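You operate a simulated robot arm through the tools that you are given. There is no shell and no other tool. Be economical: measure what you need, move in short steps, check, and stop when the job is done.

You run a simulated robot arm. Do the job below in one go: nothing can be reset, and whatever is moved stays where it is left.

TASK
Put things in order on the top of the slide bench. At the end: the red carton stands where the cream job card stood; the cream job card stands where the black cassette stood; the blue memory card from the top of the slide bench stands on top of the spool of yellow thread; the black cassette from the top of the slide bench stands on top of the white blotter with a green lip; whatever was shut is shut again. Leave all else as you found it, and nothing knocked over.

The check looks at the end state, three seconds after you hand in, the way a careful person would. Anything else that was tipped, shoved, dropped, spilled or broken makes it a failure.

THE ROBOT
A 7-joint arm with a two-finger parallel gripper, fixed in place. Base frame: the origin is at the foot of the arm, x ahead of it, y to its left, z up; the work surface is at about z = 80. Lengths are in cm, angles in degrees, forces in N, time in s.
With the tool pointing down near the work surface it reaches from about 24 to 68 cm from the base axis. Its first joint turns from -66.0 to 66.0 degrees. Payload 2.4 kg.
Tool frame: the origin (TCP) lies between the finger pads and is the grasp point; the fingertips stand 3 cm ahead of it; z points along the fingers, y is the line along which they close. The gripper opens to 9.4 cm. The fingers are 2.8 cm wide and 1 cm thick; the gripper's body (5 by 9.6 cm) begins 5.5 cm behind the TCP.
Orientation is that of the tool frame in the base frame, as a unit quaternion [x, y, z, w]. With the fingers straight down and closing along the base's y, the tool's x points along the base's -x, its y along +y and its z along -z.

THE INTERFACE
- The arm moves only by the tool play_rows. Its argument "targets" is a list of rows, each a list of 7 numbers: the shift along the tool's x, y, z in cm, then the turn, a rotation vector about the tool's x, y, z in degrees, then the closure in counts, from 0 (fully open) to 255 (shut). In form: [[x, y, z, rx, ry, rz, hand], ...]. A call has 1 to 10 rows; each row is the pose to reach, as a shift and turn from the pose commanded when the call began, along the tool's axes at that moment. A row lasts 0.2 s, in which the tool goes at most 5 cm and 8.6 degrees; a call with a longer step from one row to the next is refused whole, and so is a gripper value outside its range. A pose out of reach is approached as far as the arm can. The call stops where the force on the tool passes 40 N (or 10 N more than at its start, if that is more) or the arm is blocked; 0.2 s more then pass. The fingers move at their own pace (about 15.3 cm/s each) and stop on an object; they squeeze with about 22 N. The grip force told is the motor's: it shows also when the fingers shut on nothing. Time passes only in rows, and 0.2 s behind the last, so rows that repeat a pose let the fingers close. The reply holds the time, the measured pose of the TCP, the force on the tool along the base axes, the opening and the grip force, in the units named above and with some noise, with the torque about the TCP (base axes, N m) and any sound that the robot's microphone picked up.
- Cameras (640 x 400 px; columns grow to the right, rows downward): "scene" is fixed at [4.94, 48.32, 145.37]; the picture's right is [-0.62, -0.78, 0.00], its down [-0.39, 0.31, -0.87] and it looks along [0.68, -0.54, -0.50] (base axes); focal length 317 px, centre (320, 200). "wrist" rides on the gripper at [7.6, 1.4, -10.2] in the tool frame; the picture's right is [-0.18, 0.98, 0.00], its down [-0.75, -0.14, -0.64] and it looks along [-0.63, -0.12, 0.77] (tool axes); focal length 243 px, centre (320, 200). There is no depth. A picture from a camera that has moved, and an enlarged one, comes with that camera's place and axes in the base frame and with its lens.
- grab_frame(camera): a new picture of that camera. No time passes.
- enlarge(camera, box): a new picture of the part [left, top, right, bottom] of that camera's present view, enlarged. No time passes.
- job_done(): hands the job in; it is judged then, once.

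Go step by step. Nothing tells you positions but the pictures and the camera data: compare them with the known pose of the tool, close in by small moves and look again before you grip or let go. The budget is 120 turns and 84 pictures, counting those below and the enlarged ones. Unless the task says otherwise, let go and move clear before handing in, and close with one line.

The tools are called as name(argument=value, ...) on one line, values as JSON. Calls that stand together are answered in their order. play_rows: Moves the arm, as the interface text tells. Its arguments: {"type":"object","properties":{"targets":{"type":"array","items":{"type":"array","items":{"type":"number"}}}},"required":["targets"]} The other tools are called the same way: grab_frame (camera) takes a picture; enlarge (camera, box) takes an enlarged picture of a part of a camera's view; job_done () hands the job in.

At the start:

```text
clock: 0.0
eef_pos: [38.02, -11.55, 112.05]
tool_rot: [0.0, 1.0, 0.0, -0.001]
contact_force: [0.2, 0.8, 0.4]
ft_torque: [0.01, 0.0, 0.01]
grip_width: 9.42
gripper_force: 0.1
```

scene: 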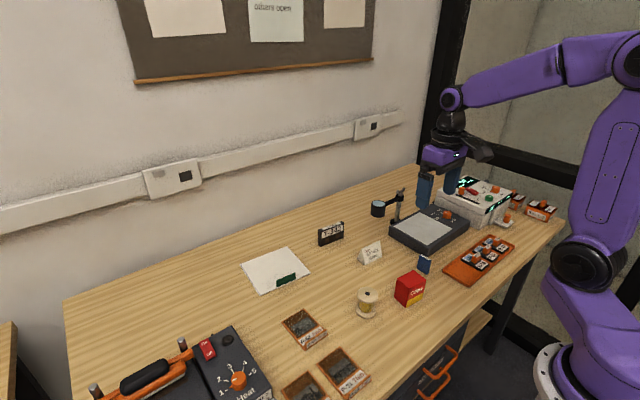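
wrist: 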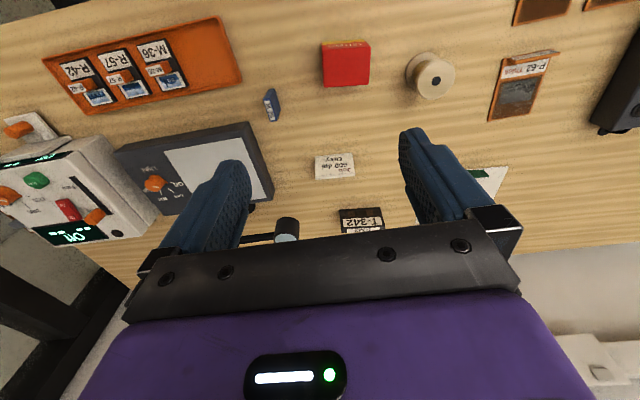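

I see the bench with the cassette, job card, memory card, carton, spool and blotter. I'll enlarge the key areas first to measure them.

enlarge(camera="scene", box=[300, 180, 460, 330])

enlarge(camera="scene", box=[220, 210, 380, 310])

enlarge(camera="wrist", box=[230, 20, 510, 250])

```text
2.67 times, centred on (380, 255) of scene
camera zoom: at [4.94, 48.32, 145.37], right [-0.62, -0.78, 0.0], down [-0.39, 0.31, -0.87], along [0.68, -0.54, -0.5], focal length 845 px, centre (160, 53)
```

zoom: 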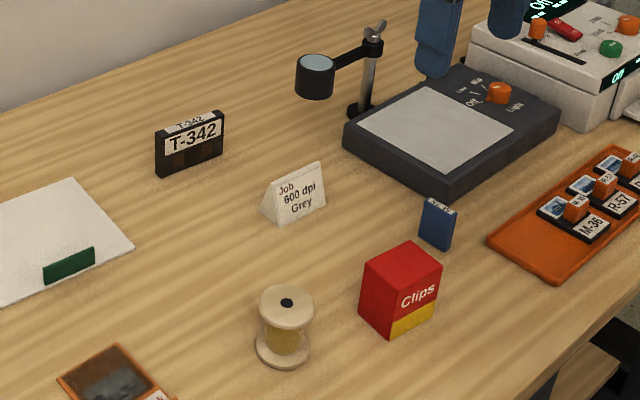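

```text
4.00 times, centred on (300, 260) of scene
camera zoom: at [4.94, 48.32, 145.37], right [-0.62, -0.78, 0.0], down [-0.39, 0.31, -0.87], along [0.68, -0.54, -0.5], focal length 1268 px, centre (400, -40)
```

zoom: 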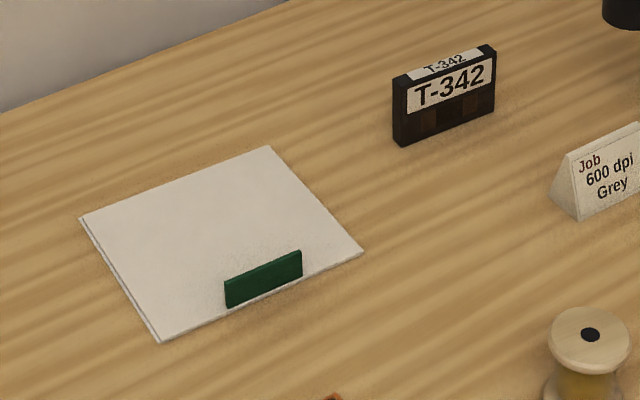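

```text
1.74 times, centred on (370, 135) of wrist
camera zoom: at [30.29, -10.09, 122.3], right [0.18, 0.98, 0.0], down [0.75, -0.14, 0.64], along [0.63, -0.12, -0.77], focal length 422 px, centre (233, 313)
```

zoom: 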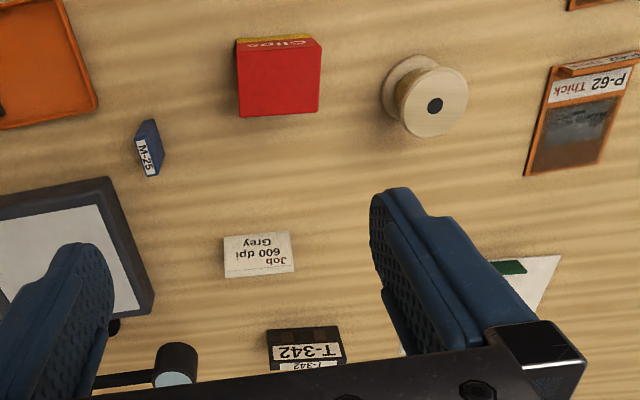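

The items lie roughly at: cassette (70,-8), job card (56,-12), carton (38,-8), memory card (41,-20), spool (41.6,4.2), blotter x 62–77, y 7–22. The cassette has to move first, so I'll move toward it and look.

play_rows(targets=[[-4.4, 0.7, 1.4, 0, 0, 0, 0], [-8.8, 1.4, 2.8, 0, 0, 0, 0], [-13.2, 2.1, 4.2, 0, 0, 0, 0], [-17.6, 2.8, 5.6, 0, 0, 0, 0], [-22, 3.5, 7, 0, 0, 0, 0]])

grab_frame(camera="wrist")

```text
clock: 1.2
eef_pos: [60.15, -7.88, 104.8]
tool_rot: [0.001, 1.0, 0.0, 0.0]
contact_force: [1.0, -0.3, 0.7]
ft_torque: [-0.02, -0.02, 0.0]
grip_width: 9.39
gripper_force: 0.0
```

```text
78 pictures are left
camera wrist: at [52.44, -6.59, 115.1], right [0.18, 0.98, 0.0], down [0.75, -0.14, 0.64], along [0.63, -0.12, -0.77], focal length 243 px, centre (320, 200)
```

wrist: 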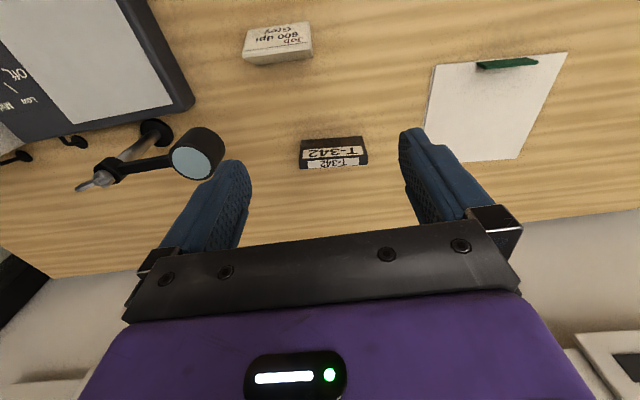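

The lens of the magnifier is about (62,-21,92), clear of my path. I'll zoom on the cassette.

enlarge(camera="wrist", box=[284, 120, 384, 182])

enlarge(camera="scene", box=[305, 210, 369, 250])

```text
6.40 times, centred on (334, 151) of wrist
camera zoom: at [52.44, -6.59, 115.1], right [0.18, 0.98, 0.0], down [0.75, -0.14, 0.64], along [0.63, -0.12, -0.77], focal length 1553 px, centre (230, 514)
```

zoom: 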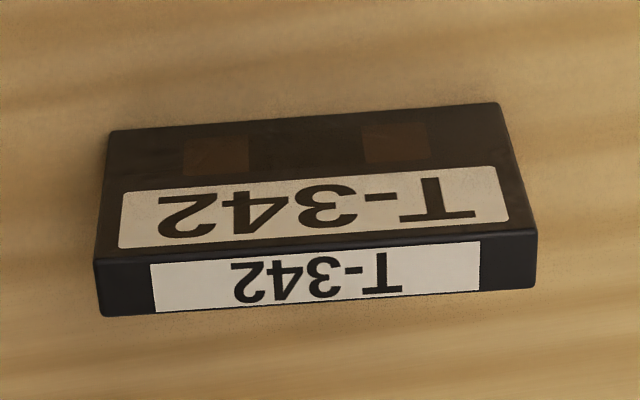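

```text
10.00 times, centred on (337, 230) of scene
camera zoom: at [4.94, 48.32, 145.37], right [-0.62, -0.78, 0.0], down [-0.39, 0.31, -0.87], along [0.68, -0.54, -0.5], focal length 3169 px, centre (150, -100)
```

zoom: 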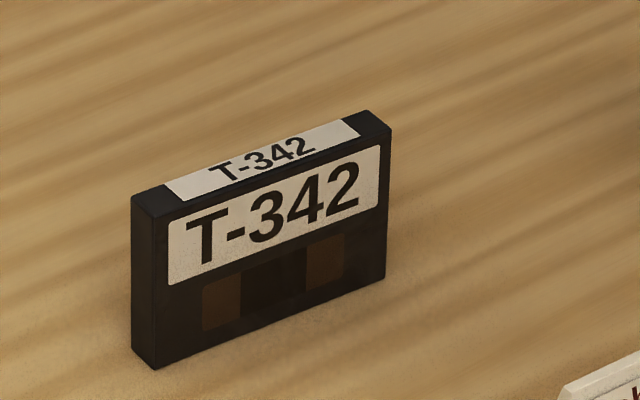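

The cassette is about 9.4 × 1.4 × 6 cm, centred near (69.9,-8.0) with 6° of yaw, so I must grip it across its thickness. I'll turn the hand 96° at this height and step outward to test the reach.

play_rows(targets=[[0, 0, 0, 0, 0, 8, 0], [0, 0, 0, 0, 0, 16, 0], [0, 0, 0, 0, 0, 24, 0], [0, 0, 0, 0, 0, 32, 0], [0, 0, 0, 0, 0, 40, 0], [0, 0, 0, 0, 0, 48, 0], [0, 0, 0, 0, 0, 56, 0], [0, 0, 0, 0, 0, 64, 0], [0, 0, 0, 0, 0, 72, 0], [0, 0, 0, 0, 0, 80, 0]])

play_rows(targets=[[0, 0, 0, 0, 0, 8.2, 0], [0, 0, 0, 0, 0, 16.4, 0], [0, 0, 4, 0, 0, 16.4, 0], [0, 0, 7.5, 0, 0, 16.4, 0]])

```text
clock: 3.4
eef_pos: [59.93, -7.94, 104.96]
tool_rot: [0.644, 0.765, 0.0, 0.0]
contact_force: [0.1, -0.3, 1.0]
ft_torque: [0.02, -0.02, 0.0]
grip_width: 9.44
gripper_force: 0.1
```

```text
clock: 4.4
eef_pos: [59.8, -8.03, 97.59]
tool_rot: [0.745, 0.667, -0.001, 0.0]
contact_force: [-0.2, -0.5, 0.7]
ft_torque: [0.0, 0.01, 0.03]
grip_width: 9.39
gripper_force: 0.0
```

Orientation is good. Now stepping out to x≈70 at height.

play_rows(targets=[[0.37, 3.35, 0, 0, 0, 0, 0], [0.74, 6.7, 0, 0, 0, 0, 0], [1.12, 10.1, 0, 0, 0, 0, 0]])

grab_frame(camera="wrist")

enlarge(camera="scene", box=[260, 130, 420, 280])

```text
clock: 5.2
eef_pos: [68.78, -7.97, 97.45]
tool_rot: [0.745, 0.667, -0.002, -0.002]
contact_force: [0.5, 0.0, 0.4]
ft_torque: [0.02, 0.04, -0.03]
grip_width: 9.41
gripper_force: 0.1
out of reach, approached as far as the arm can: row 3
```

```text
75 pictures are left
camera wrist: at [71.07, -0.66, 107.71], right [0.96, -0.29, -0.01], down [-0.22, -0.73, 0.64], along [-0.19, -0.61, -0.77], focal length 243 px, centre (320, 200)
```

wrist: 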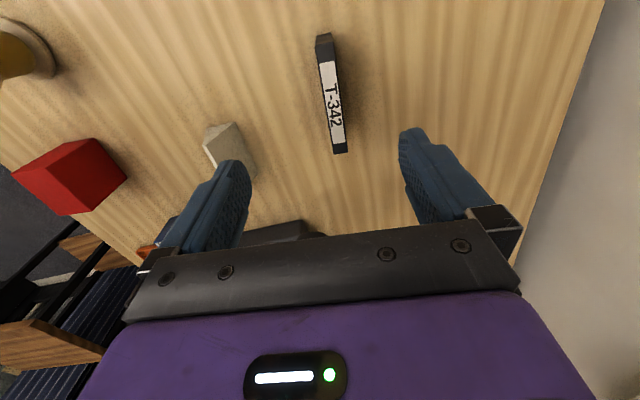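

```text
2.67 times, centred on (340, 205) of scene
camera zoom: at [4.93, 48.32, 145.37], right [-0.62, -0.78, 0.0], down [-0.39, 0.31, -0.87], along [0.68, -0.54, -0.5], focal length 845 px, centre (267, 187)
```

zoom: 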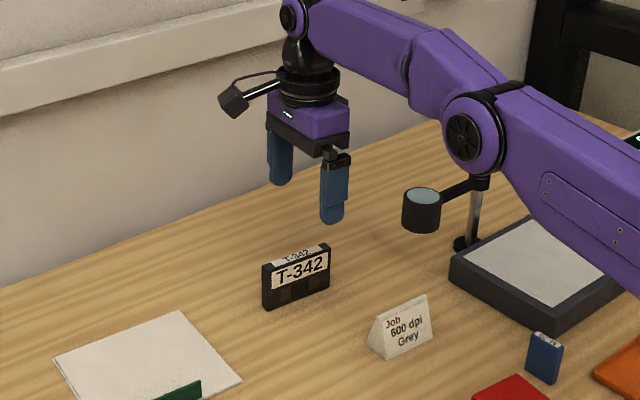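

At this height the arm reaches x≈68.8, which still leaves the open fingers straddling the cassette. I'll lower partway and check.

play_rows(targets=[[0, -1, 3, 0, 0, 0, 0], [0, -1, 6, 0, 0, 0, 0]])

grab_frame(camera="wrist")

```text
clock: 5.8
eef_pos: [67.95, -7.68, 91.47]
tool_rot: [0.746, 0.666, -0.001, -0.001]
contact_force: [0.4, 0.3, -0.3]
ft_torque: [-0.01, 0.02, -0.01]
grip_width: 9.38
gripper_force: 0.1
```

```text
73 pictures are left
camera wrist: at [70.03, -0.35, 101.64], right [0.96, -0.29, 0.0], down [-0.22, -0.73, 0.64], along [-0.19, -0.61, -0.77], focal length 243 px, centre (320, 200)
```

wrist: 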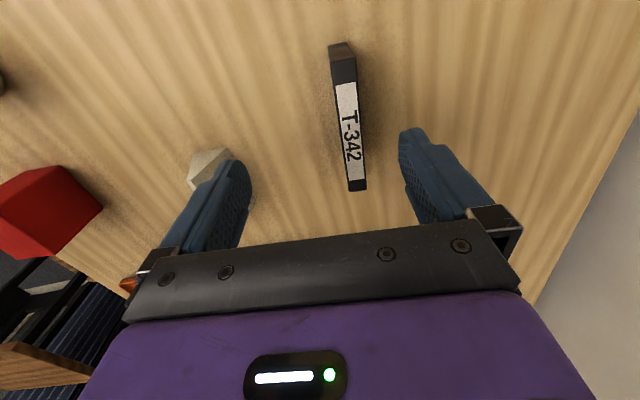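

Cassette confirmed at about (69.8,-8.0). Lowering to z≈84 astride it, with the outer finger well clear.

play_rows(targets=[[0, 0.5, 2.5, 0, 0, 0, 0], [0, 0.5, 5, 0, 0, 0, 0], [0, 0.5, 7.4, 0, 0, 0, 0]])

grab_frame(camera="wrist")

enlarge(camera="scene", box=[280, 160, 400, 260])

```text
clock: 6.6
eef_pos: [68.38, -7.8, 83.99]
tool_rot: [0.745, 0.667, 0.001, 0.001]
contact_force: [1.2, 0.0, -0.9]
ft_torque: [0.02, 0.04, -0.01]
grip_width: 9.39
gripper_force: 0.1
```

```text
72 pictures are left
camera wrist: at [70.68, -0.44, 94.22], right [0.96, -0.29, 0.0], down [-0.22, -0.73, 0.64], along [-0.19, -0.61, -0.77], focal length 243 px, centre (320, 200)
```

wrist: 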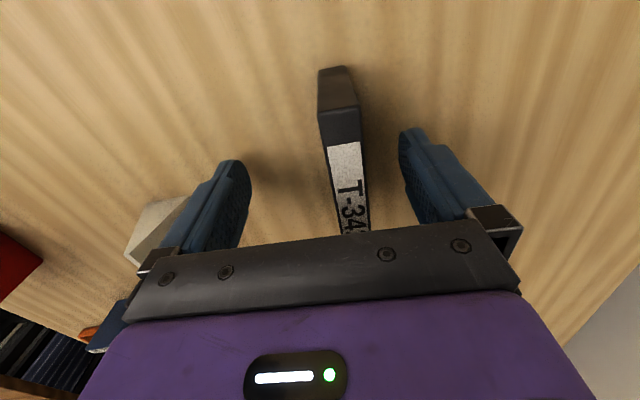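

```text
4.00 times, centred on (340, 210) of scene
camera zoom: at [4.94, 48.32, 145.37], right [-0.62, -0.78, 0.0], down [-0.39, 0.31, -0.87], along [0.68, -0.54, -0.5], focal length 1268 px, centre (240, 160)
```

zoom: 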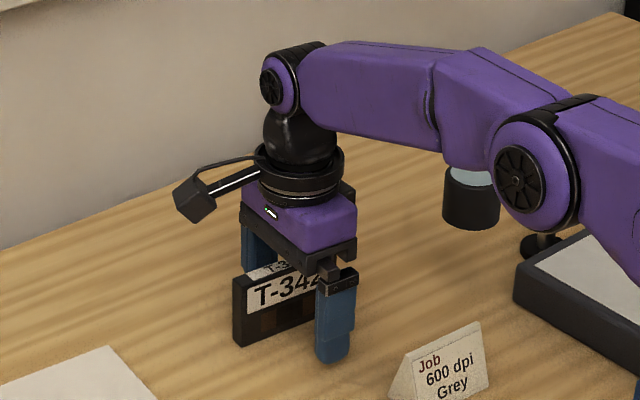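

No out-of-reach flag, so I'll try to centre the hand on the cassette by moving 1.4 cm further.

play_rows(targets=[[0, 0.7, 0, 0, 0, 0, 0], [0, 1.4, 0, 0, 0, 0, 0]])

```text
clock: 7.2
eef_pos: [68.58, -7.91, 84.03]
tool_rot: [0.745, 0.667, 0.0, 0.0]
contact_force: [-0.4, -1.0, 0.1]
ft_torque: [-0.01, -0.02, -0.03]
grip_width: 9.39
gripper_force: 0.0
out of reach, approached as far as the arm can: row 1, 2
```

That's the limit (68.6). I'll close slowly so that the outer finger slides the cassette about 1 cm inward to a centred grip.

play_rows(targets=[[0, 0, 0, 0, 0, 0, 110], [0, 0, 0, 0, 0, 0, 130], [0, 0, 0, 0, 0, 0, 145], [0, 0, 0, 0, 0, 0, 160], [0, 0, 0, 0, 0, 0, 172], [0, 0, 0, 0, 0, 0, 184], [0, 0, 0, 0, 0, 0, 196], [0, 0, 0, 0, 0, 0, 208], [0, 0, 0, 0, 0, 0, 225], [0, 0, 0, 0, 0, 0, 255]])

grab_frame(camera="wrist")

enlarge(camera="scene", box=[280, 160, 400, 260])

```text
clock: 9.4
eef_pos: [68.59, -8.03, 83.95]
tool_rot: [0.745, 0.667, 0.0, 0.0]
contact_force: [0.3, -1.0, -0.3]
ft_torque: [-0.05, 0.02, -0.02]
grip_width: 1.84
gripper_force: 22.4
```

```text
70 pictures are left
camera wrist: at [70.8, -0.46, 94.32], right [0.96, -0.29, 0.0], down [-0.22, -0.73, 0.64], along [-0.19, -0.61, -0.77], focal length 243 px, centre (320, 200)
```

wrist: 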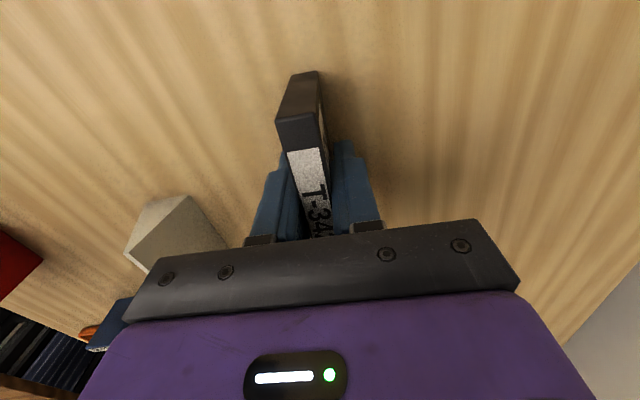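

```text
4.00 times, centred on (340, 210) of scene
camera zoom: at [4.94, 48.32, 145.37], right [-0.62, -0.78, 0.0], down [-0.39, 0.31, -0.87], along [0.68, -0.54, -0.5], focal length 1268 px, centre (240, 160)
```

zoom: 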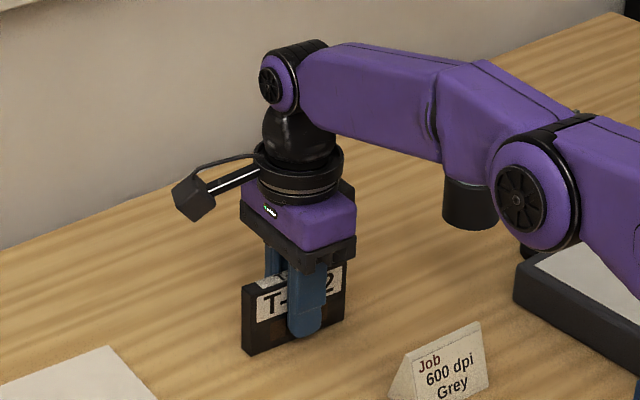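

The grip is firm (1.84 cm) and the cassette upright. Lifting 6 cm and carrying it over toward the blotter at about (67,14.5).

play_rows(targets=[[0, -0.3, -3, 0, 0, 0, 255], [0, -0.6, -6, 0, 0, 0, 255], [4.4, -1.3, -6, 0, 0, 0, 255], [8.8, -2.0, -6, 0, 0, 0, 255], [13.2, -2.7, -6, 0, 0, 0, 255], [17.6, -3.4, -6, 0, 0, 0, 255], [22.2, -4.07, -6, 0, 0, 0, 255]])

grab_frame(camera="wrist")

enlarge(camera="scene", box=[210, 170, 370, 310])

```text
clock: 11.0
eef_pos: [66.92, 14.79, 90.25]
tool_rot: [0.746, 0.666, 0.0, 0.0]
contact_force: [0.8, -0.7, -1.9]
ft_torque: [0.03, 0.03, -0.02]
grip_width: 1.86
gripper_force: 21.5
```

```text
68 pictures are left
camera wrist: at [69.21, 22.29, 100.6], right [0.96, -0.29, 0.0], down [-0.22, -0.73, 0.64], along [-0.19, -0.61, -0.77], focal length 243 px, centre (320, 200)
```

wrist: 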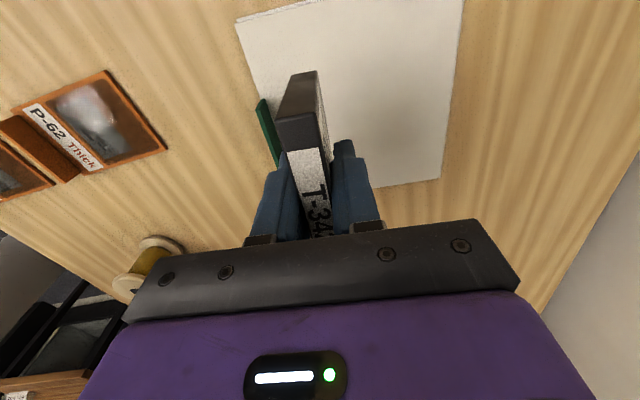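

```text
2.86 times, centred on (290, 240) of scene
camera zoom: at [4.95, 48.31, 145.37], right [-0.62, -0.78, 0.0], down [-0.39, 0.31, -0.87], along [0.68, -0.54, -0.5], focal length 905 px, centre (406, 86)
```

zoom: 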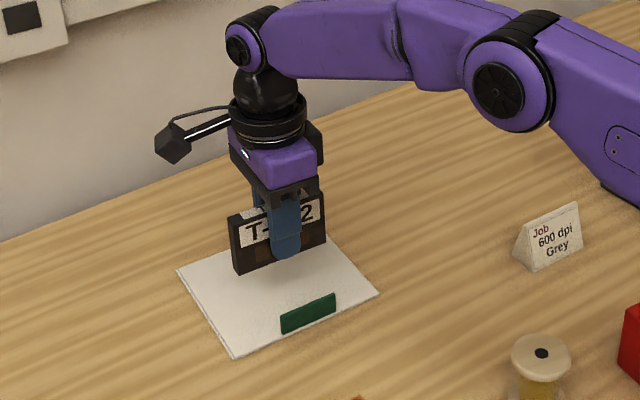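

The blotter spans about x 62.5–77, y 6–22.5, and the cassette is well inside behind the lip. Lowering carefully.

play_rows(targets=[[0, 0, 2.5, 0, 0, 0, 255], [0, 0, 4.5, 0, 0, 0, 255], [0, 0, 5.3, 0, 0, 0, 255]])

enlarge(camera="scene", box=[250, 210, 330, 300])

```text
clock: 11.8
eef_pos: [67.02, 14.83, 84.85]
tool_rot: [0.745, 0.667, 0.001, -0.001]
contact_force: [0.6, -0.5, 0.2]
ft_torque: [-0.04, 0.0, 0.02]
grip_width: 1.89
gripper_force: 22.0
```

```text
4.44 times, centred on (290, 255) of scene
camera zoom: at [4.94, 48.32, 145.37], right [-0.62, -0.78, 0.0], down [-0.39, 0.31, -0.87], along [0.68, -0.54, -0.5], focal length 1408 px, centre (453, -44)
```

zoom: 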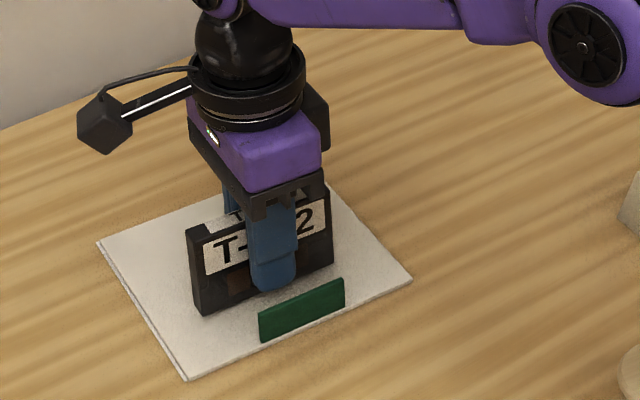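

play_rows(targets=[[0, 0, 0.2, 0, 0, 0, 255], [0, 0, 0.4, 0, 0, 0, 255]])

```text
clock: 12.4
eef_pos: [67.01, 14.89, 84.47]
tool_rot: [0.745, 0.667, 0.0, 0.0]
contact_force: [0.7, -0.1, -1.0]
ft_torque: [0.0, 0.02, -0.01]
grip_width: 1.89
gripper_force: 22.0
```

No contact yet; the cassette's foot is within half a centimetre of the blotter. Continuing in small steps.

play_rows(targets=[[0, 0, 0.1, 0, 0, 0, 255], [0, 0, 0.2, 0, 0, 0, 255]])

```text
clock: 13.0
eef_pos: [67.0, 14.86, 84.36]
tool_rot: [0.745, 0.668, 0.002, 0.001]
contact_force: [-3.2, 1.2, 14.0]
ft_torque: [-0.15, 0.15, -0.03]
grip_width: 1.85
gripper_force: 22.3
```

Contact made (14 N). Opening only a little to clear the lip, then rising straight up.

play_rows(targets=[[0, 0, -0.05, 0, 0, 0, 195], [0, 0, -0.05, 0, 0, 0, 165], [0, 0, -0.05, 0, 0, 0, 165], [0, 0, -2, 0, 0, 0, 165], [0, 0, -5, 0, 0, 0, 165], [0, 0, -9, 0, 0, 0, 165]])

grab_frame(camera="wrist")

grab_frame(camera="scene")

```text
clock: 14.4
eef_pos: [67.04, 14.68, 92.96]
tool_rot: [0.746, 0.666, 0.0, 0.0]
contact_force: [0.1, -0.6, -0.7]
ft_torque: [0.0, 0.03, 0.0]
grip_width: 3.33
gripper_force: 0.2
```

```text
65 pictures are left
camera wrist: at [69.25, 22.06, 103.27], right [0.96, -0.29, 0.0], down [-0.22, -0.73, 0.64], along [-0.19, -0.61, -0.77], focal length 243 px, centre (320, 200)
```

wrist: 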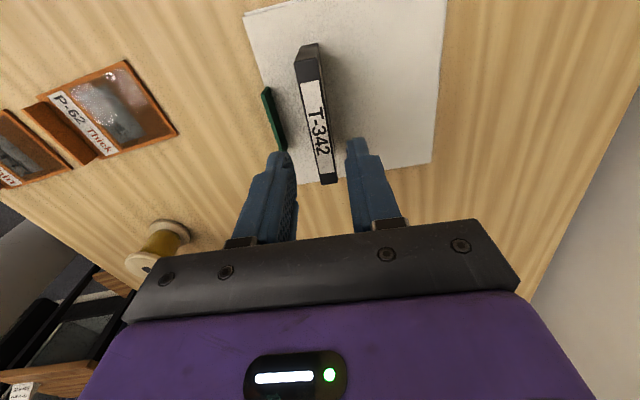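

```text
64 pictures are left
```

scene: 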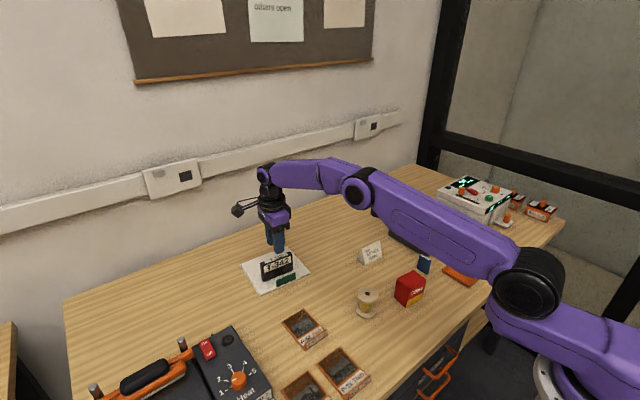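

The cassette stands on the blotter. Next is the job card at about (56,-12): I'll retract, turn the hand back and look from above.

play_rows(targets=[[-2.6, -1.4, -3, 0, 0, -8.5, 165], [-5.3, -2.8, -5, 0, 0, -17, 165], [-7.9, -4.3, -7, 0, 0, -25.5, 100], [-10.6, -5.7, -8, 0, 0, -34, 50], [-13.2, -7.1, -9, 0, 0, -42.5, 0], [-15.8, -8.5, -10, 0, 0, -51, 0], [-18.5, -9.9, -10, 0, 0, -59.5, 0], [-21.1, -11.4, -10, 0, 0, -68, 0], [-23.8, -12.8, -10, 0, 0, -76.5, 0], [-26.4, -14.2, -10, 0, 0, -85, 0]])

grab_frame(camera="wrist")

enlarge(camera="scene", box=[340, 230, 400, 275])

```text
clock: 16.6
eef_pos: [49.95, -9.99, 103.27]
tool_rot: [0.098, 0.995, 0.0, 0.0]
contact_force: [-0.4, -0.5, 0.5]
ft_torque: [0.0, 0.0, -0.02]
grip_width: 9.42
gripper_force: 0.1
```

```text
63 pictures are left
camera wrist: at [42.58, -7.08, 113.5], right [0.37, 0.93, 0.0], down [0.71, -0.29, 0.64], along [0.6, -0.24, -0.77], focal length 243 px, centre (320, 200)
```

wrist: 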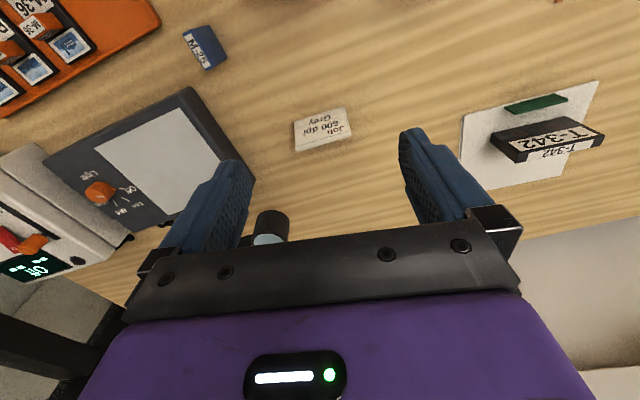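

```text
8.89 times, centred on (370, 252) of scene
camera zoom: at [4.94, 48.32, 145.37], right [-0.62, -0.78, 0.0], down [-0.39, 0.31, -0.87], along [0.68, -0.54, -0.5], focal length 2817 px, centre (-124, -267)
```

zoom: 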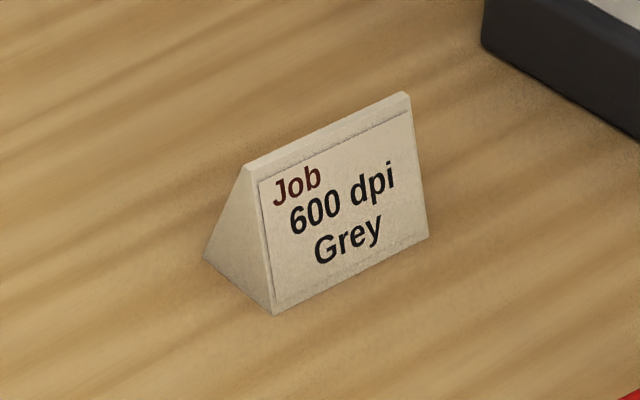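

The card is a wedge about 7.1 × 3.5 × 5.2 cm at (55.8,-11.7), yaw about 4°. I'll align above it, then tilt the hand 12° forward so it can reach the cassette's old place.

play_rows(targets=[[-3.1, -0.3, 2, 0, 0, -7, 0], [-6.15, -0.6, 5, 0, 0, -7, 0], [-6.15, -0.6, 8, 0, 0, -7, 0]])

play_rows(targets=[[0, 0, 0, 0, -6, 0, 0], [0, 0, 0, 0, -12, 0, 0]])

grab_frame(camera="wrist")

enlarge(camera="scene", box=[320, 180, 420, 280])

```text
clock: 17.4
eef_pos: [55.85, -11.71, 95.13]
tool_rot: [0.038, 0.999, -0.001, 0.0]
contact_force: [-0.5, -0.4, 0.3]
ft_torque: [0.0, -0.01, -0.03]
grip_width: 9.42
gripper_force: 0.0
```

```text
clock: 18.0
eef_pos: [55.93, -11.68, 95.32]
tool_rot: [0.038, 0.994, -0.004, 0.105]
contact_force: [-0.5, 0.8, 0.4]
ft_torque: [0.0, 0.01, -0.01]
grip_width: 9.4
gripper_force: 0.0
```

```text
61 pictures are left
camera wrist: at [46.36, -9.63, 103.68], right [0.25, 0.97, 0.04], down [0.59, -0.19, 0.79], along [0.77, -0.18, -0.62], focal length 243 px, centre (320, 200)
```

wrist: 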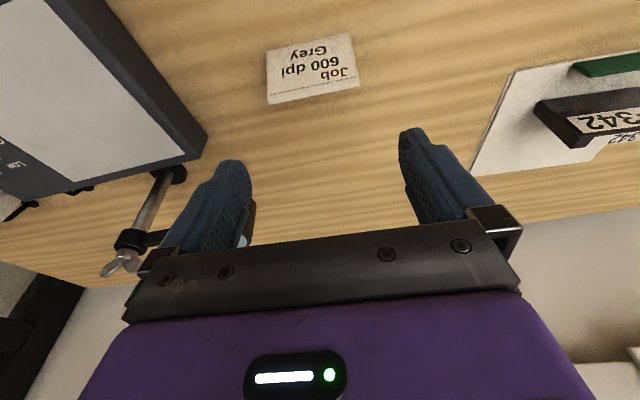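

```text
4.00 times, centred on (370, 230) of scene
camera zoom: at [4.94, 48.32, 145.37], right [-0.62, -0.78, 0.0], down [-0.39, 0.31, -0.87], along [0.68, -0.54, -0.5], focal length 1268 px, centre (120, 80)
```

zoom: 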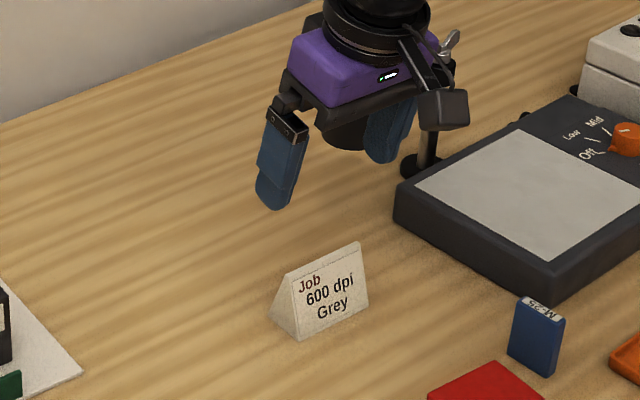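

The hand is centred over the card, and the magnifier lens edge at y≈-19.4 is clear. Lowering vertically astride the card.

play_rows(targets=[[0.8, 0, 3.7, 0, 0, 0, 0], [1.6, 0, 7.4, 0, 0, 0, 0], [2.33, 0, 10.9, 0, 0, 0, 0]])

grab_frame(camera="wrist")

enlarge(camera="scene", box=[320, 180, 420, 280])

```text
clock: 18.8
eef_pos: [56.05, -11.69, 83.86]
tool_rot: [0.038, 0.994, -0.004, 0.105]
contact_force: [-0.9, 0.4, 0.5]
ft_torque: [0.01, -0.02, 0.01]
grip_width: 9.38
gripper_force: 0.1
```

```text
59 pictures are left
camera wrist: at [46.51, -9.52, 92.29], right [0.25, 0.97, 0.04], down [0.59, -0.19, 0.79], along [0.77, -0.18, -0.62], focal length 243 px, centre (320, 200)
```

wrist: 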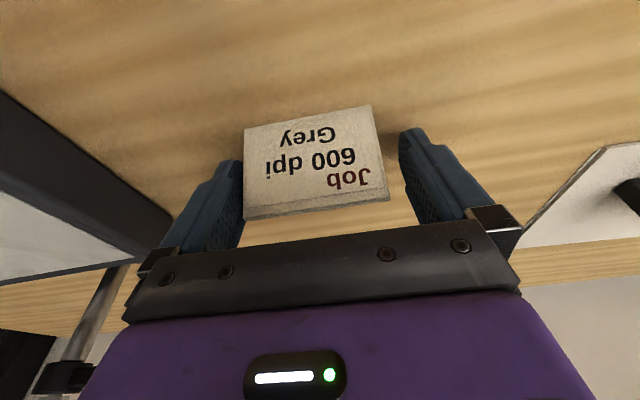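

```text
4.00 times, centred on (370, 230) of scene
camera zoom: at [4.94, 48.32, 145.37], right [-0.62, -0.78, 0.0], down [-0.39, 0.31, -0.87], along [0.68, -0.54, -0.5], focal length 1268 px, centre (120, 80)
```

zoom: 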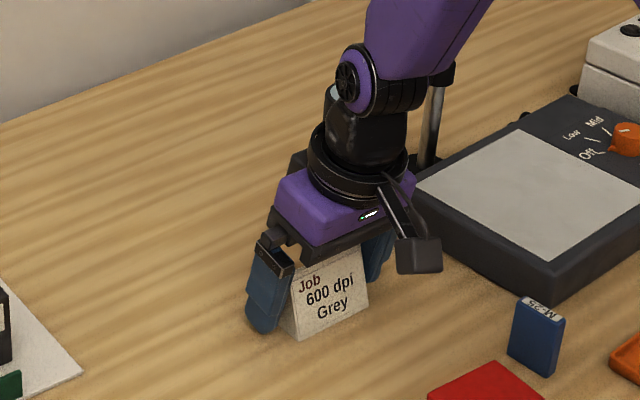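

The card sits between the fingers, slightly nearer the -y one. Closing slowly.

play_rows(targets=[[0, 0, 0, 0, 0, 0, 20], [0, 0, 0, 0, 0, 0, 35], [0, 0, 0, 0, 0, 0, 45], [0, 0, 0, 0, 0, 0, 55], [0, 0, 0, 0, 0, 0, 65], [0, 0, 0, 0, 0, 0, 80], [0, 0, 0, 0, 0, 0, 120], [0, 0, 0, 0, 0, 0, 255]])

grab_frame(camera="wrist")

```text
clock: 20.6
eef_pos: [56.12, -11.58, 83.86]
tool_rot: [0.039, 0.994, -0.004, 0.105]
contact_force: [-0.1, -0.7, 0.4]
ft_torque: [-0.01, 0.0, -0.01]
grip_width: 7.28
gripper_force: 22.3
```

```text
57 pictures are left
camera wrist: at [46.51, -9.49, 92.34], right [0.25, 0.97, 0.04], down [0.59, -0.19, 0.78], along [0.77, -0.18, -0.62], focal length 243 px, centre (320, 200)
```

wrist: 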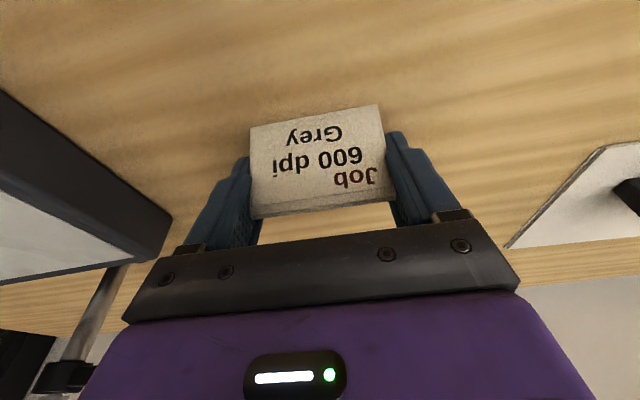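

Gripped at 7.28 cm, centred. Lifting 6 cm and carrying to the cassette's old place (70,-8).

play_rows(targets=[[-0.62, 0, -2.93, 0, 0, 0, 255], [-1.25, 0, -5.87, 0, 0, 0, 255], [-4.57, 1.16, -5.17, 0, 0, 0, 255], [-7.89, 2.33, -4.46, 0, 0, 0, 255], [-11.2, 3.5, -3.76, 0, 0, 0, 255], [-14.5, 4.66, -3.05, 0, 0, 0, 255]])

enlarge(camera="scene", box=[280, 160, 420, 270])

```text
clock: 22.0
eef_pos: [69.83, -8.25, 89.93]
tool_rot: [0.038, 0.994, -0.004, 0.104]
contact_force: [0.3, 0.3, 0.2]
ft_torque: [0.0, 0.02, 0.01]
grip_width: 7.3
gripper_force: 22.3
```

```text
3.64 times, centred on (350, 215) of scene
camera zoom: at [4.94, 48.32, 145.37], right [-0.62, -0.78, 0.0], down [-0.39, 0.31, -0.87], along [0.68, -0.54, -0.5], focal length 1152 px, centre (211, 146)
```

zoom: 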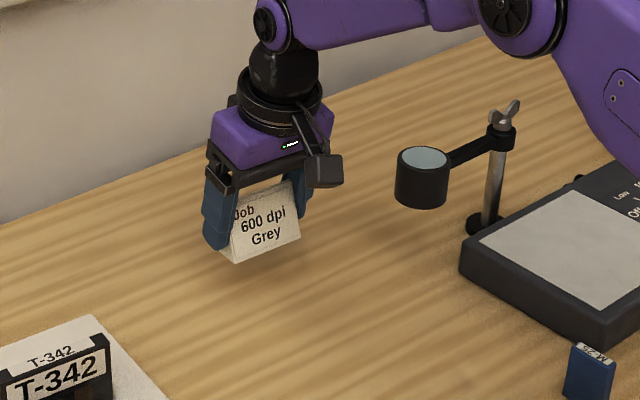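

In reach. Lowering most of the way, then feeling for the contact.

play_rows(targets=[[0.6, 0.2, 2.95, 0, 0, 0, 255], [1.1, 0.25, 5.3, 0, 0, 0, 255], [1.1, 0.25, 5.6, 0, 0, 0, 255], [1.12, 0.25, 5.7, 0, 0, 0, 255]])

```text
clock: 23.0
eef_pos: [69.9, -7.78, 84.23]
tool_rot: [0.037, 0.994, -0.004, 0.104]
contact_force: [-0.5, -0.2, -0.4]
ft_torque: [0.02, -0.01, 0.0]
grip_width: 7.29
gripper_force: 22.0
```

Just above the surface. A few more small steps to contact.

play_rows(targets=[[0.03, -0.1, 0.15, 0, 0, 0, 255], [0.06, -0.2, 0.3, 0, 0, 0, 255], [0.08, -0.2, 0.38, 0, 0, 0, 255]])

```text
clock: 23.8
eef_pos: [69.79, -7.92, 83.97]
tool_rot: [0.039, 0.994, -0.005, 0.105]
contact_force: [0.1, 0.2, 0.7]
ft_torque: [-0.04, -0.02, 0.0]
grip_width: 7.3
gripper_force: 22.0
```

play_rows(targets=[[0.02, 0, 0.1, 0, 0, 0, 255], [0.04, 0, 0.18, 0, 0, 0, 255]])

enlarge(camera="scene", box=[290, 190, 370, 260])

```text
clock: 24.4
eef_pos: [69.97, -7.99, 83.82]
tool_rot: [0.037, 0.994, -0.004, 0.106]
contact_force: [-5.1, 0.7, 13.0]
ft_torque: [0.01, 0.23, -0.03]
grip_width: 7.29
gripper_force: 21.7
```

```text
5.71 times, centred on (330, 225) of scene
camera zoom: at [4.9, 48.32, 145.37], right [-0.62, -0.78, 0.0], down [-0.39, 0.31, -0.87], along [0.68, -0.54, -0.5], focal length 1811 px, centre (263, 57)
```

zoom: 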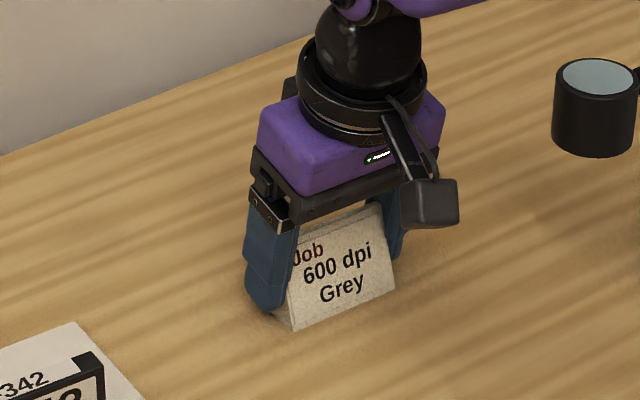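

Card is on the bench (13 N). Releasing, then rising.

play_rows(targets=[[0, 0, -0.05, 0, 0, 0, 50], [0, 0, -0.05, 0, 0, 0, 10], [0, 0, -0.05, 0, 0, 0, 0], [-0.4, 0, -2, 0, 0, 0, 0], [-1.0, 0, -5, 0, 0, 0, 0], [-2.0, 0, -9.5, 0, 0, 0, 0]])

enlarge(camera="scene", box=[290, 190, 370, 260])

grab_frame(camera="wrist")

```text
clock: 25.8
eef_pos: [69.71, -8.0, 93.51]
tool_rot: [0.038, 0.994, -0.005, 0.103]
contact_force: [-0.4, -0.3, 0.7]
ft_torque: [0.02, 0.0, -0.01]
grip_width: 9.38
gripper_force: 0.1
```

```text
5.71 times, centred on (330, 225) of scene
camera zoom: at [4.94, 48.32, 145.37], right [-0.62, -0.78, 0.0], down [-0.39, 0.31, -0.87], along [0.68, -0.54, -0.5], focal length 1811 px, centre (263, 57)
```

zoom: 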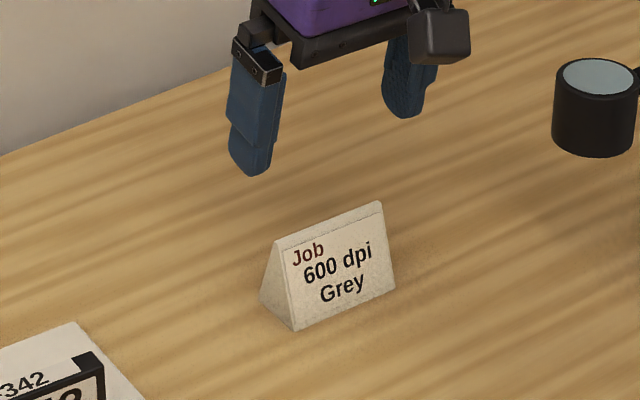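

```text
53 pictures are left
camera wrist: at [60.34, -5.87, 102.04], right [0.25, 0.97, 0.04], down [0.59, -0.19, 0.78], along [0.76, -0.18, -0.62], focal length 243 px, centre (320, 200)
```

wrist: 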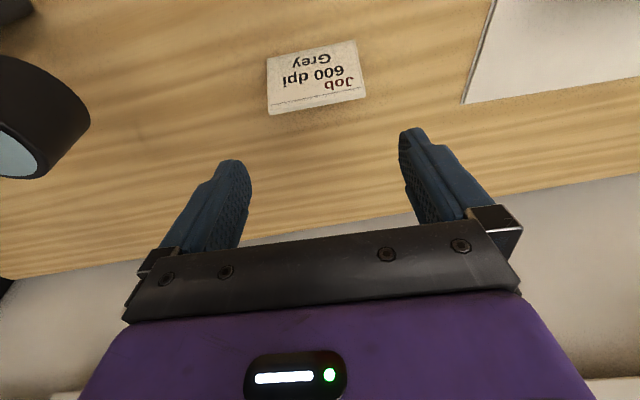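

The card stands at the cassette's old place. Now back to look at the carton, untilting on the way.

play_rows(targets=[[3.8, -0.3, -2.5, 0, 1.5, 0, 0], [7.6, -0.6, -4.8, 0, 3, 0, 0], [11.5, -1, -7, 0, 4.5, 0, 0], [15.3, -1.3, -9, 0, 6, 0, 0], [19.1, -1.6, -11, 0, 7.5, 0, 0], [23, -2, -13.2, 0, 9, 0, 0], [26.8, -2.3, -15.2, 0, 10.5, 0, 0], [30.6, -2.6, -17.2, 0, 12, 0, 0]])

grab_frame(camera="wrist")

enlarge(camera="scene", box=[345, 245, 445, 325])

```text
clock: 27.6
eef_pos: [36.01, -8.14, 103.94]
tool_rot: [0.038, 0.999, 0.0, -0.001]
contact_force: [0.4, -1.0, 0.2]
ft_torque: [0.01, 0.02, -0.02]
grip_width: 9.41
gripper_force: 0.0
```

```text
52 pictures are left
camera wrist: at [28.5, -6.18, 114.23], right [0.26, 0.97, 0.0], down [0.74, -0.2, 0.64], along [0.62, -0.17, -0.77], focal length 243 px, centre (320, 200)
```

wrist: 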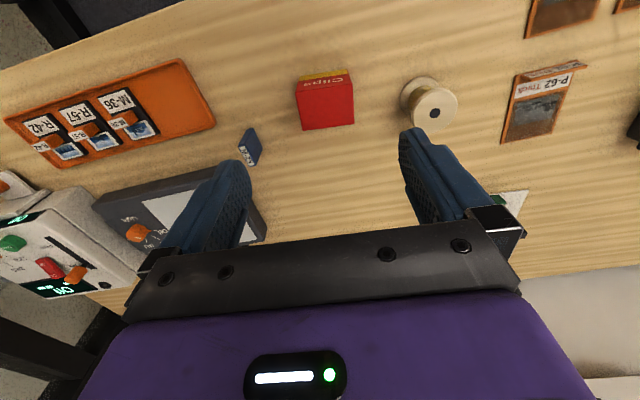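

```text
5.00 times, centred on (395, 285) of scene
camera zoom: at [4.94, 48.32, 145.37], right [-0.62, -0.78, 0.0], down [-0.39, 0.31, -0.87], along [0.68, -0.54, -0.5], focal length 1584 px, centre (-55, -225)
```

zoom: 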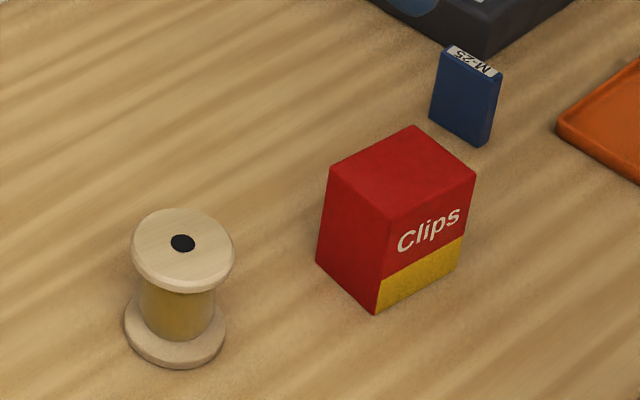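

The carton is about 4.4 × 6.2 × 6.7 cm at (37.9,-8.0), yaw about 5°, already matching the hand. Lowering to just above it and checking.

play_rows(targets=[[-0.6, 0.1, 4.3, 0, 0, 0, 0], [-1.2, 0.2, 8.6, 0, 0, 0, 0], [-1.9, 0.3, 12.5, 0, 0, 0, 0]])

grab_frame(camera="wrist")

```text
clock: 28.4
eef_pos: [37.77, -7.94, 91.18]
tool_rot: [0.037, 0.999, 0.0, 0.0]
contact_force: [-0.3, -0.1, -0.1]
ft_torque: [-0.01, -0.01, 0.01]
grip_width: 9.41
gripper_force: 0.1
```

```text
50 pictures are left
camera wrist: at [30.18, -6.05, 101.48], right [0.26, 0.97, 0.0], down [0.74, -0.2, 0.64], along [0.62, -0.17, -0.77], focal length 243 px, centre (320, 200)
```

wrist: 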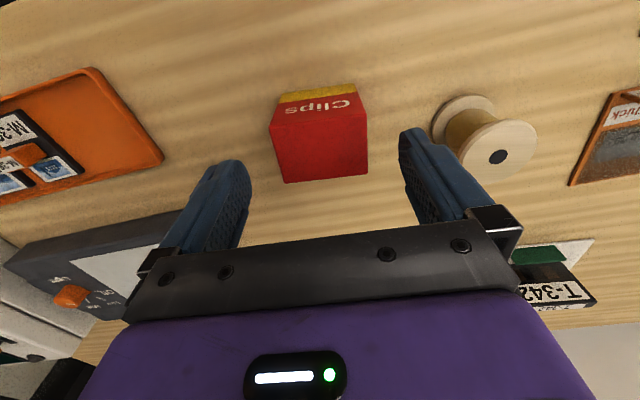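

Centred. Lowering astride and closing.

play_rows(targets=[[-0.1, 0, 3.3, 0, 0, 0, 0], [-0.2, 0.1, 6.7, 0, 0, 0, 0], [-0.2, 0.1, 6.7, 0, 0, 0, 50], [-0.2, 0.1, 6.7, 0, 0, 0, 70], [-0.2, 0.1, 6.7, 0, 0, 0, 80], [-0.2, 0.1, 6.7, 0, 0, 0, 95], [-0.2, 0.1, 6.7, 0, 0, 0, 120], [-0.2, 0.1, 6.7, 0, 0, 0, 255], [-0.2, 0.1, 6.7, 0, 0, 0, 255]])

grab_frame(camera="wrist")

```text
clock: 30.4
eef_pos: [38.09, -7.92, 84.62]
tool_rot: [0.038, 0.999, 0.0, -0.001]
contact_force: [-1.7, 0.0, 0.2]
ft_torque: [0.02, 0.05, 0.0]
grip_width: 6.6
gripper_force: 21.8
```

```text
49 pictures are left
camera wrist: at [30.49, -5.8, 94.84], right [0.26, 0.97, 0.0], down [0.74, -0.2, 0.64], along [0.62, -0.17, -0.77], focal length 243 px, centre (320, 200)
```

wrist: 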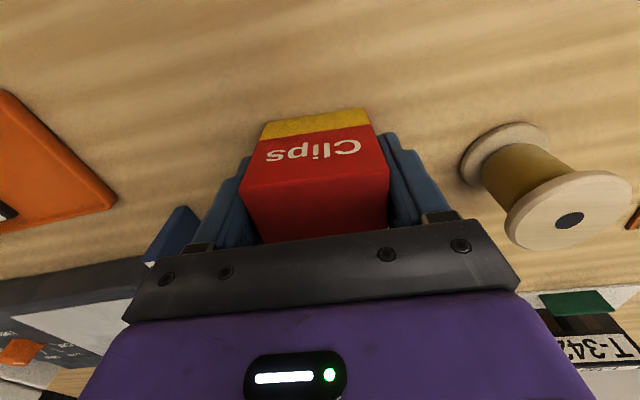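

Gripped at 6.6 cm. Lifting and carrying to the card's old place (55.85,-11.75).

play_rows(targets=[[0, 0, -3, 0, 0, 0, 255], [0, 0, -6, 0, 0, 0, 255], [-4.5, -0.6, -6, 0, 0, 0, 255], [-9, -1.2, -6, 0, 0, 0, 255], [-13.5, -1.85, -6, 0, 0, 0, 255], [-18, -2.45, -6, 0, 0, 0, 255]])

enlarge(camera="scene", box=[310, 170, 430, 280])

```text
clock: 31.8
eef_pos: [55.97, -11.84, 90.59]
tool_rot: [0.039, 0.999, -0.001, -0.002]
contact_force: [0.9, -0.7, -1.5]
ft_torque: [0.03, 0.0, 0.0]
grip_width: 6.62
gripper_force: 22.2
```

```text
3.64 times, centred on (370, 225) of scene
camera zoom: at [4.94, 48.32, 145.37], right [-0.62, -0.78, 0.0], down [-0.39, 0.31, -0.87], along [0.68, -0.54, -0.5], focal length 1152 px, centre (138, 109)
```

zoom: 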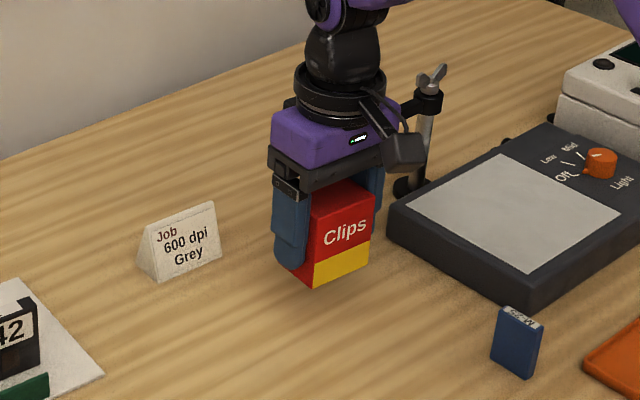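

Over the spot. Lowering and feeling for contact.

play_rows(targets=[[0, 0, 3, 0, 0, 0, 255], [0, 0, 5.4, 0, 0, 0, 255], [0, 0, 5.7, 0, 0, 0, 255], [0, 0, 5.85, 0, 0, 0, 255], [0, 0, 5.95, 0, 0, 0, 255]])

```text
clock: 33.0
eef_pos: [56.13, -11.56, 84.74]
tool_rot: [0.039, 0.999, 0.0, 0.0]
contact_force: [-0.5, -0.1, -0.9]
ft_torque: [0.03, 0.01, 0.01]
grip_width: 6.59
gripper_force: 22.2
```

Still no contact; a last few tenths with a tiny lateral correction.

play_rows(targets=[[0.1, -0.1, 0.05, 0, 0, 0, 255], [0.1, -0.1, 0.12, 0, 0, 0, 255], [0.1, -0.1, 0.2, 0, 0, 0, 255]])

```text
clock: 33.8
eef_pos: [55.91, -11.79, 84.42]
tool_rot: [0.039, 0.999, 0.0, 0.0]
contact_force: [-0.6, -0.2, 6.7]
ft_torque: [0.03, 0.09, -0.06]
grip_width: 6.61
gripper_force: 22.1
```

Contact (6.7 N). Releasing and rising.

play_rows(targets=[[0, 0, 0, 0, 0, 0, 50], [0, 0, 0, 0, 0, 0, 10], [0, 0, 0, 0, 0, 0, 0], [0, 0, -2, 0, 0, 0, 0], [0, 0, -5, 0, 0, 0, 0], [0, 0, -9, 0, 0, 0, 0], [0, 0, -13, 0, 0, 0, 0]])

enlarge(camera="scene", box=[310, 200, 450, 310])

```text
clock: 35.4
eef_pos: [56.03, -11.98, 97.61]
tool_rot: [0.039, 0.999, 0.0, 0.0]
contact_force: [-1.1, 0.5, 0.9]
ft_torque: [-0.03, 0.0, 0.0]
grip_width: 9.39
gripper_force: 0.1
```

```text
3.64 times, centred on (380, 255) of scene
camera zoom: at [4.94, 48.32, 145.37], right [-0.62, -0.78, 0.0], down [-0.39, 0.31, -0.87], along [0.68, -0.54, -0.5], focal length 1152 px, centre (102, 0)
```

zoom: 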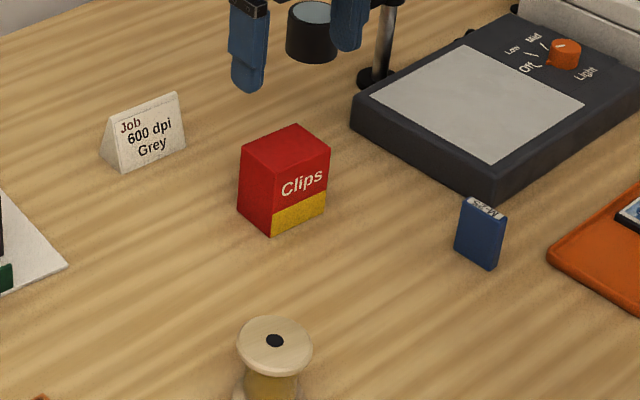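

The carton is in place. Now the memory card near (41.6,-19.6): moving over to look at its orientation.

play_rows(targets=[[3.9, -1.5, -0.6, 0, 0, -3.6, 0], [7.8, -3, -1.2, 0, 0, -7.2, 0], [11.7, -4.5, -1.8, 0, 0, -10.8, 0], [15.6, -6, -2.4, 0, 0, -14.4, 0], [19.5, -7.5, -3, 0, 0, -18, 0]])

grab_frame(camera="wrist")

enlarge(camera="scene", box=[405, 245, 445, 280])

```text
clock: 36.6
eef_pos: [35.83, -17.7, 100.39]
tool_rot: [-0.121, 0.993, 0.0, 0.001]
contact_force: [-0.1, 0.1, 0.0]
ft_torque: [-0.02, -0.04, -0.02]
grip_width: 9.42
gripper_force: 0.0
```

```text
46 pictures are left
camera wrist: at [28.06, -18.22, 110.74], right [-0.06, 1.0, 0.0], down [0.77, 0.04, 0.64], along [0.64, 0.04, -0.77], focal length 243 px, centre (320, 200)
```

wrist: 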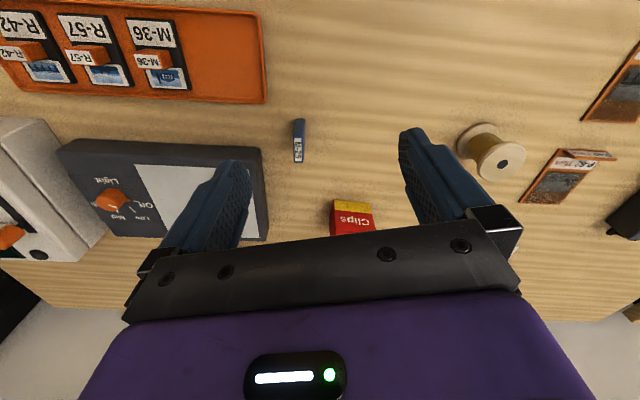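

```text
11.43 times, centred on (425, 262) of scene
camera zoom: at [4.94, 48.32, 145.37], right [-0.62, -0.78, 0.0], down [-0.39, 0.31, -0.87], along [0.68, -0.54, -0.5], focal length 3621 px, centre (-880, -514)
```

zoom: 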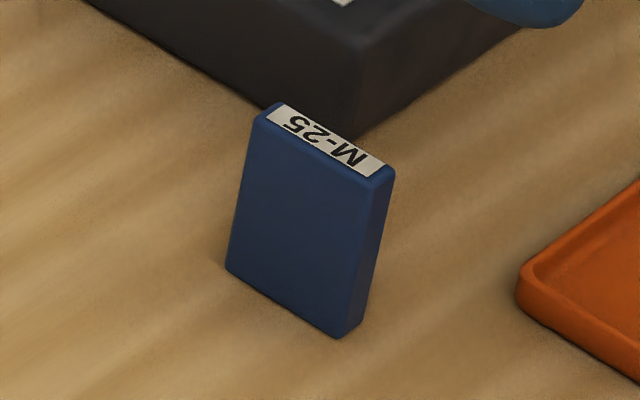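

The memory card is about 3.4 × 1 × 4.8 cm, centred near (41.9,-19.9). Zooming from the wrist to fix its yaw.

enlarge(camera="wrist", box=[266, 105, 330, 175])

```text
5.71 times, centred on (298, 140) of wrist
camera zoom: at [28.06, -18.22, 110.74], right [-0.06, 1.0, 0.0], down [0.77, 0.04, 0.64], along [0.64, 0.04, -0.77], focal length 1386 px, centre (446, 543)
```

zoom: 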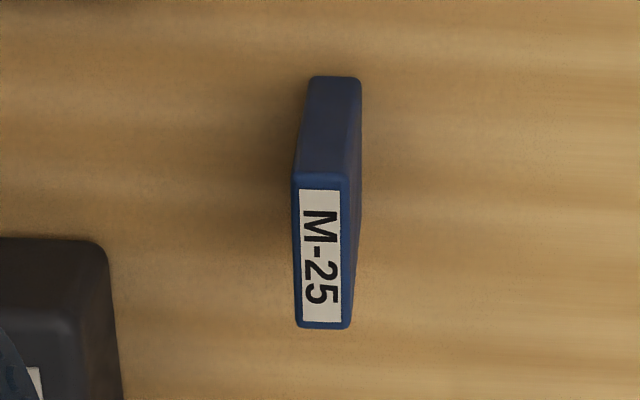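

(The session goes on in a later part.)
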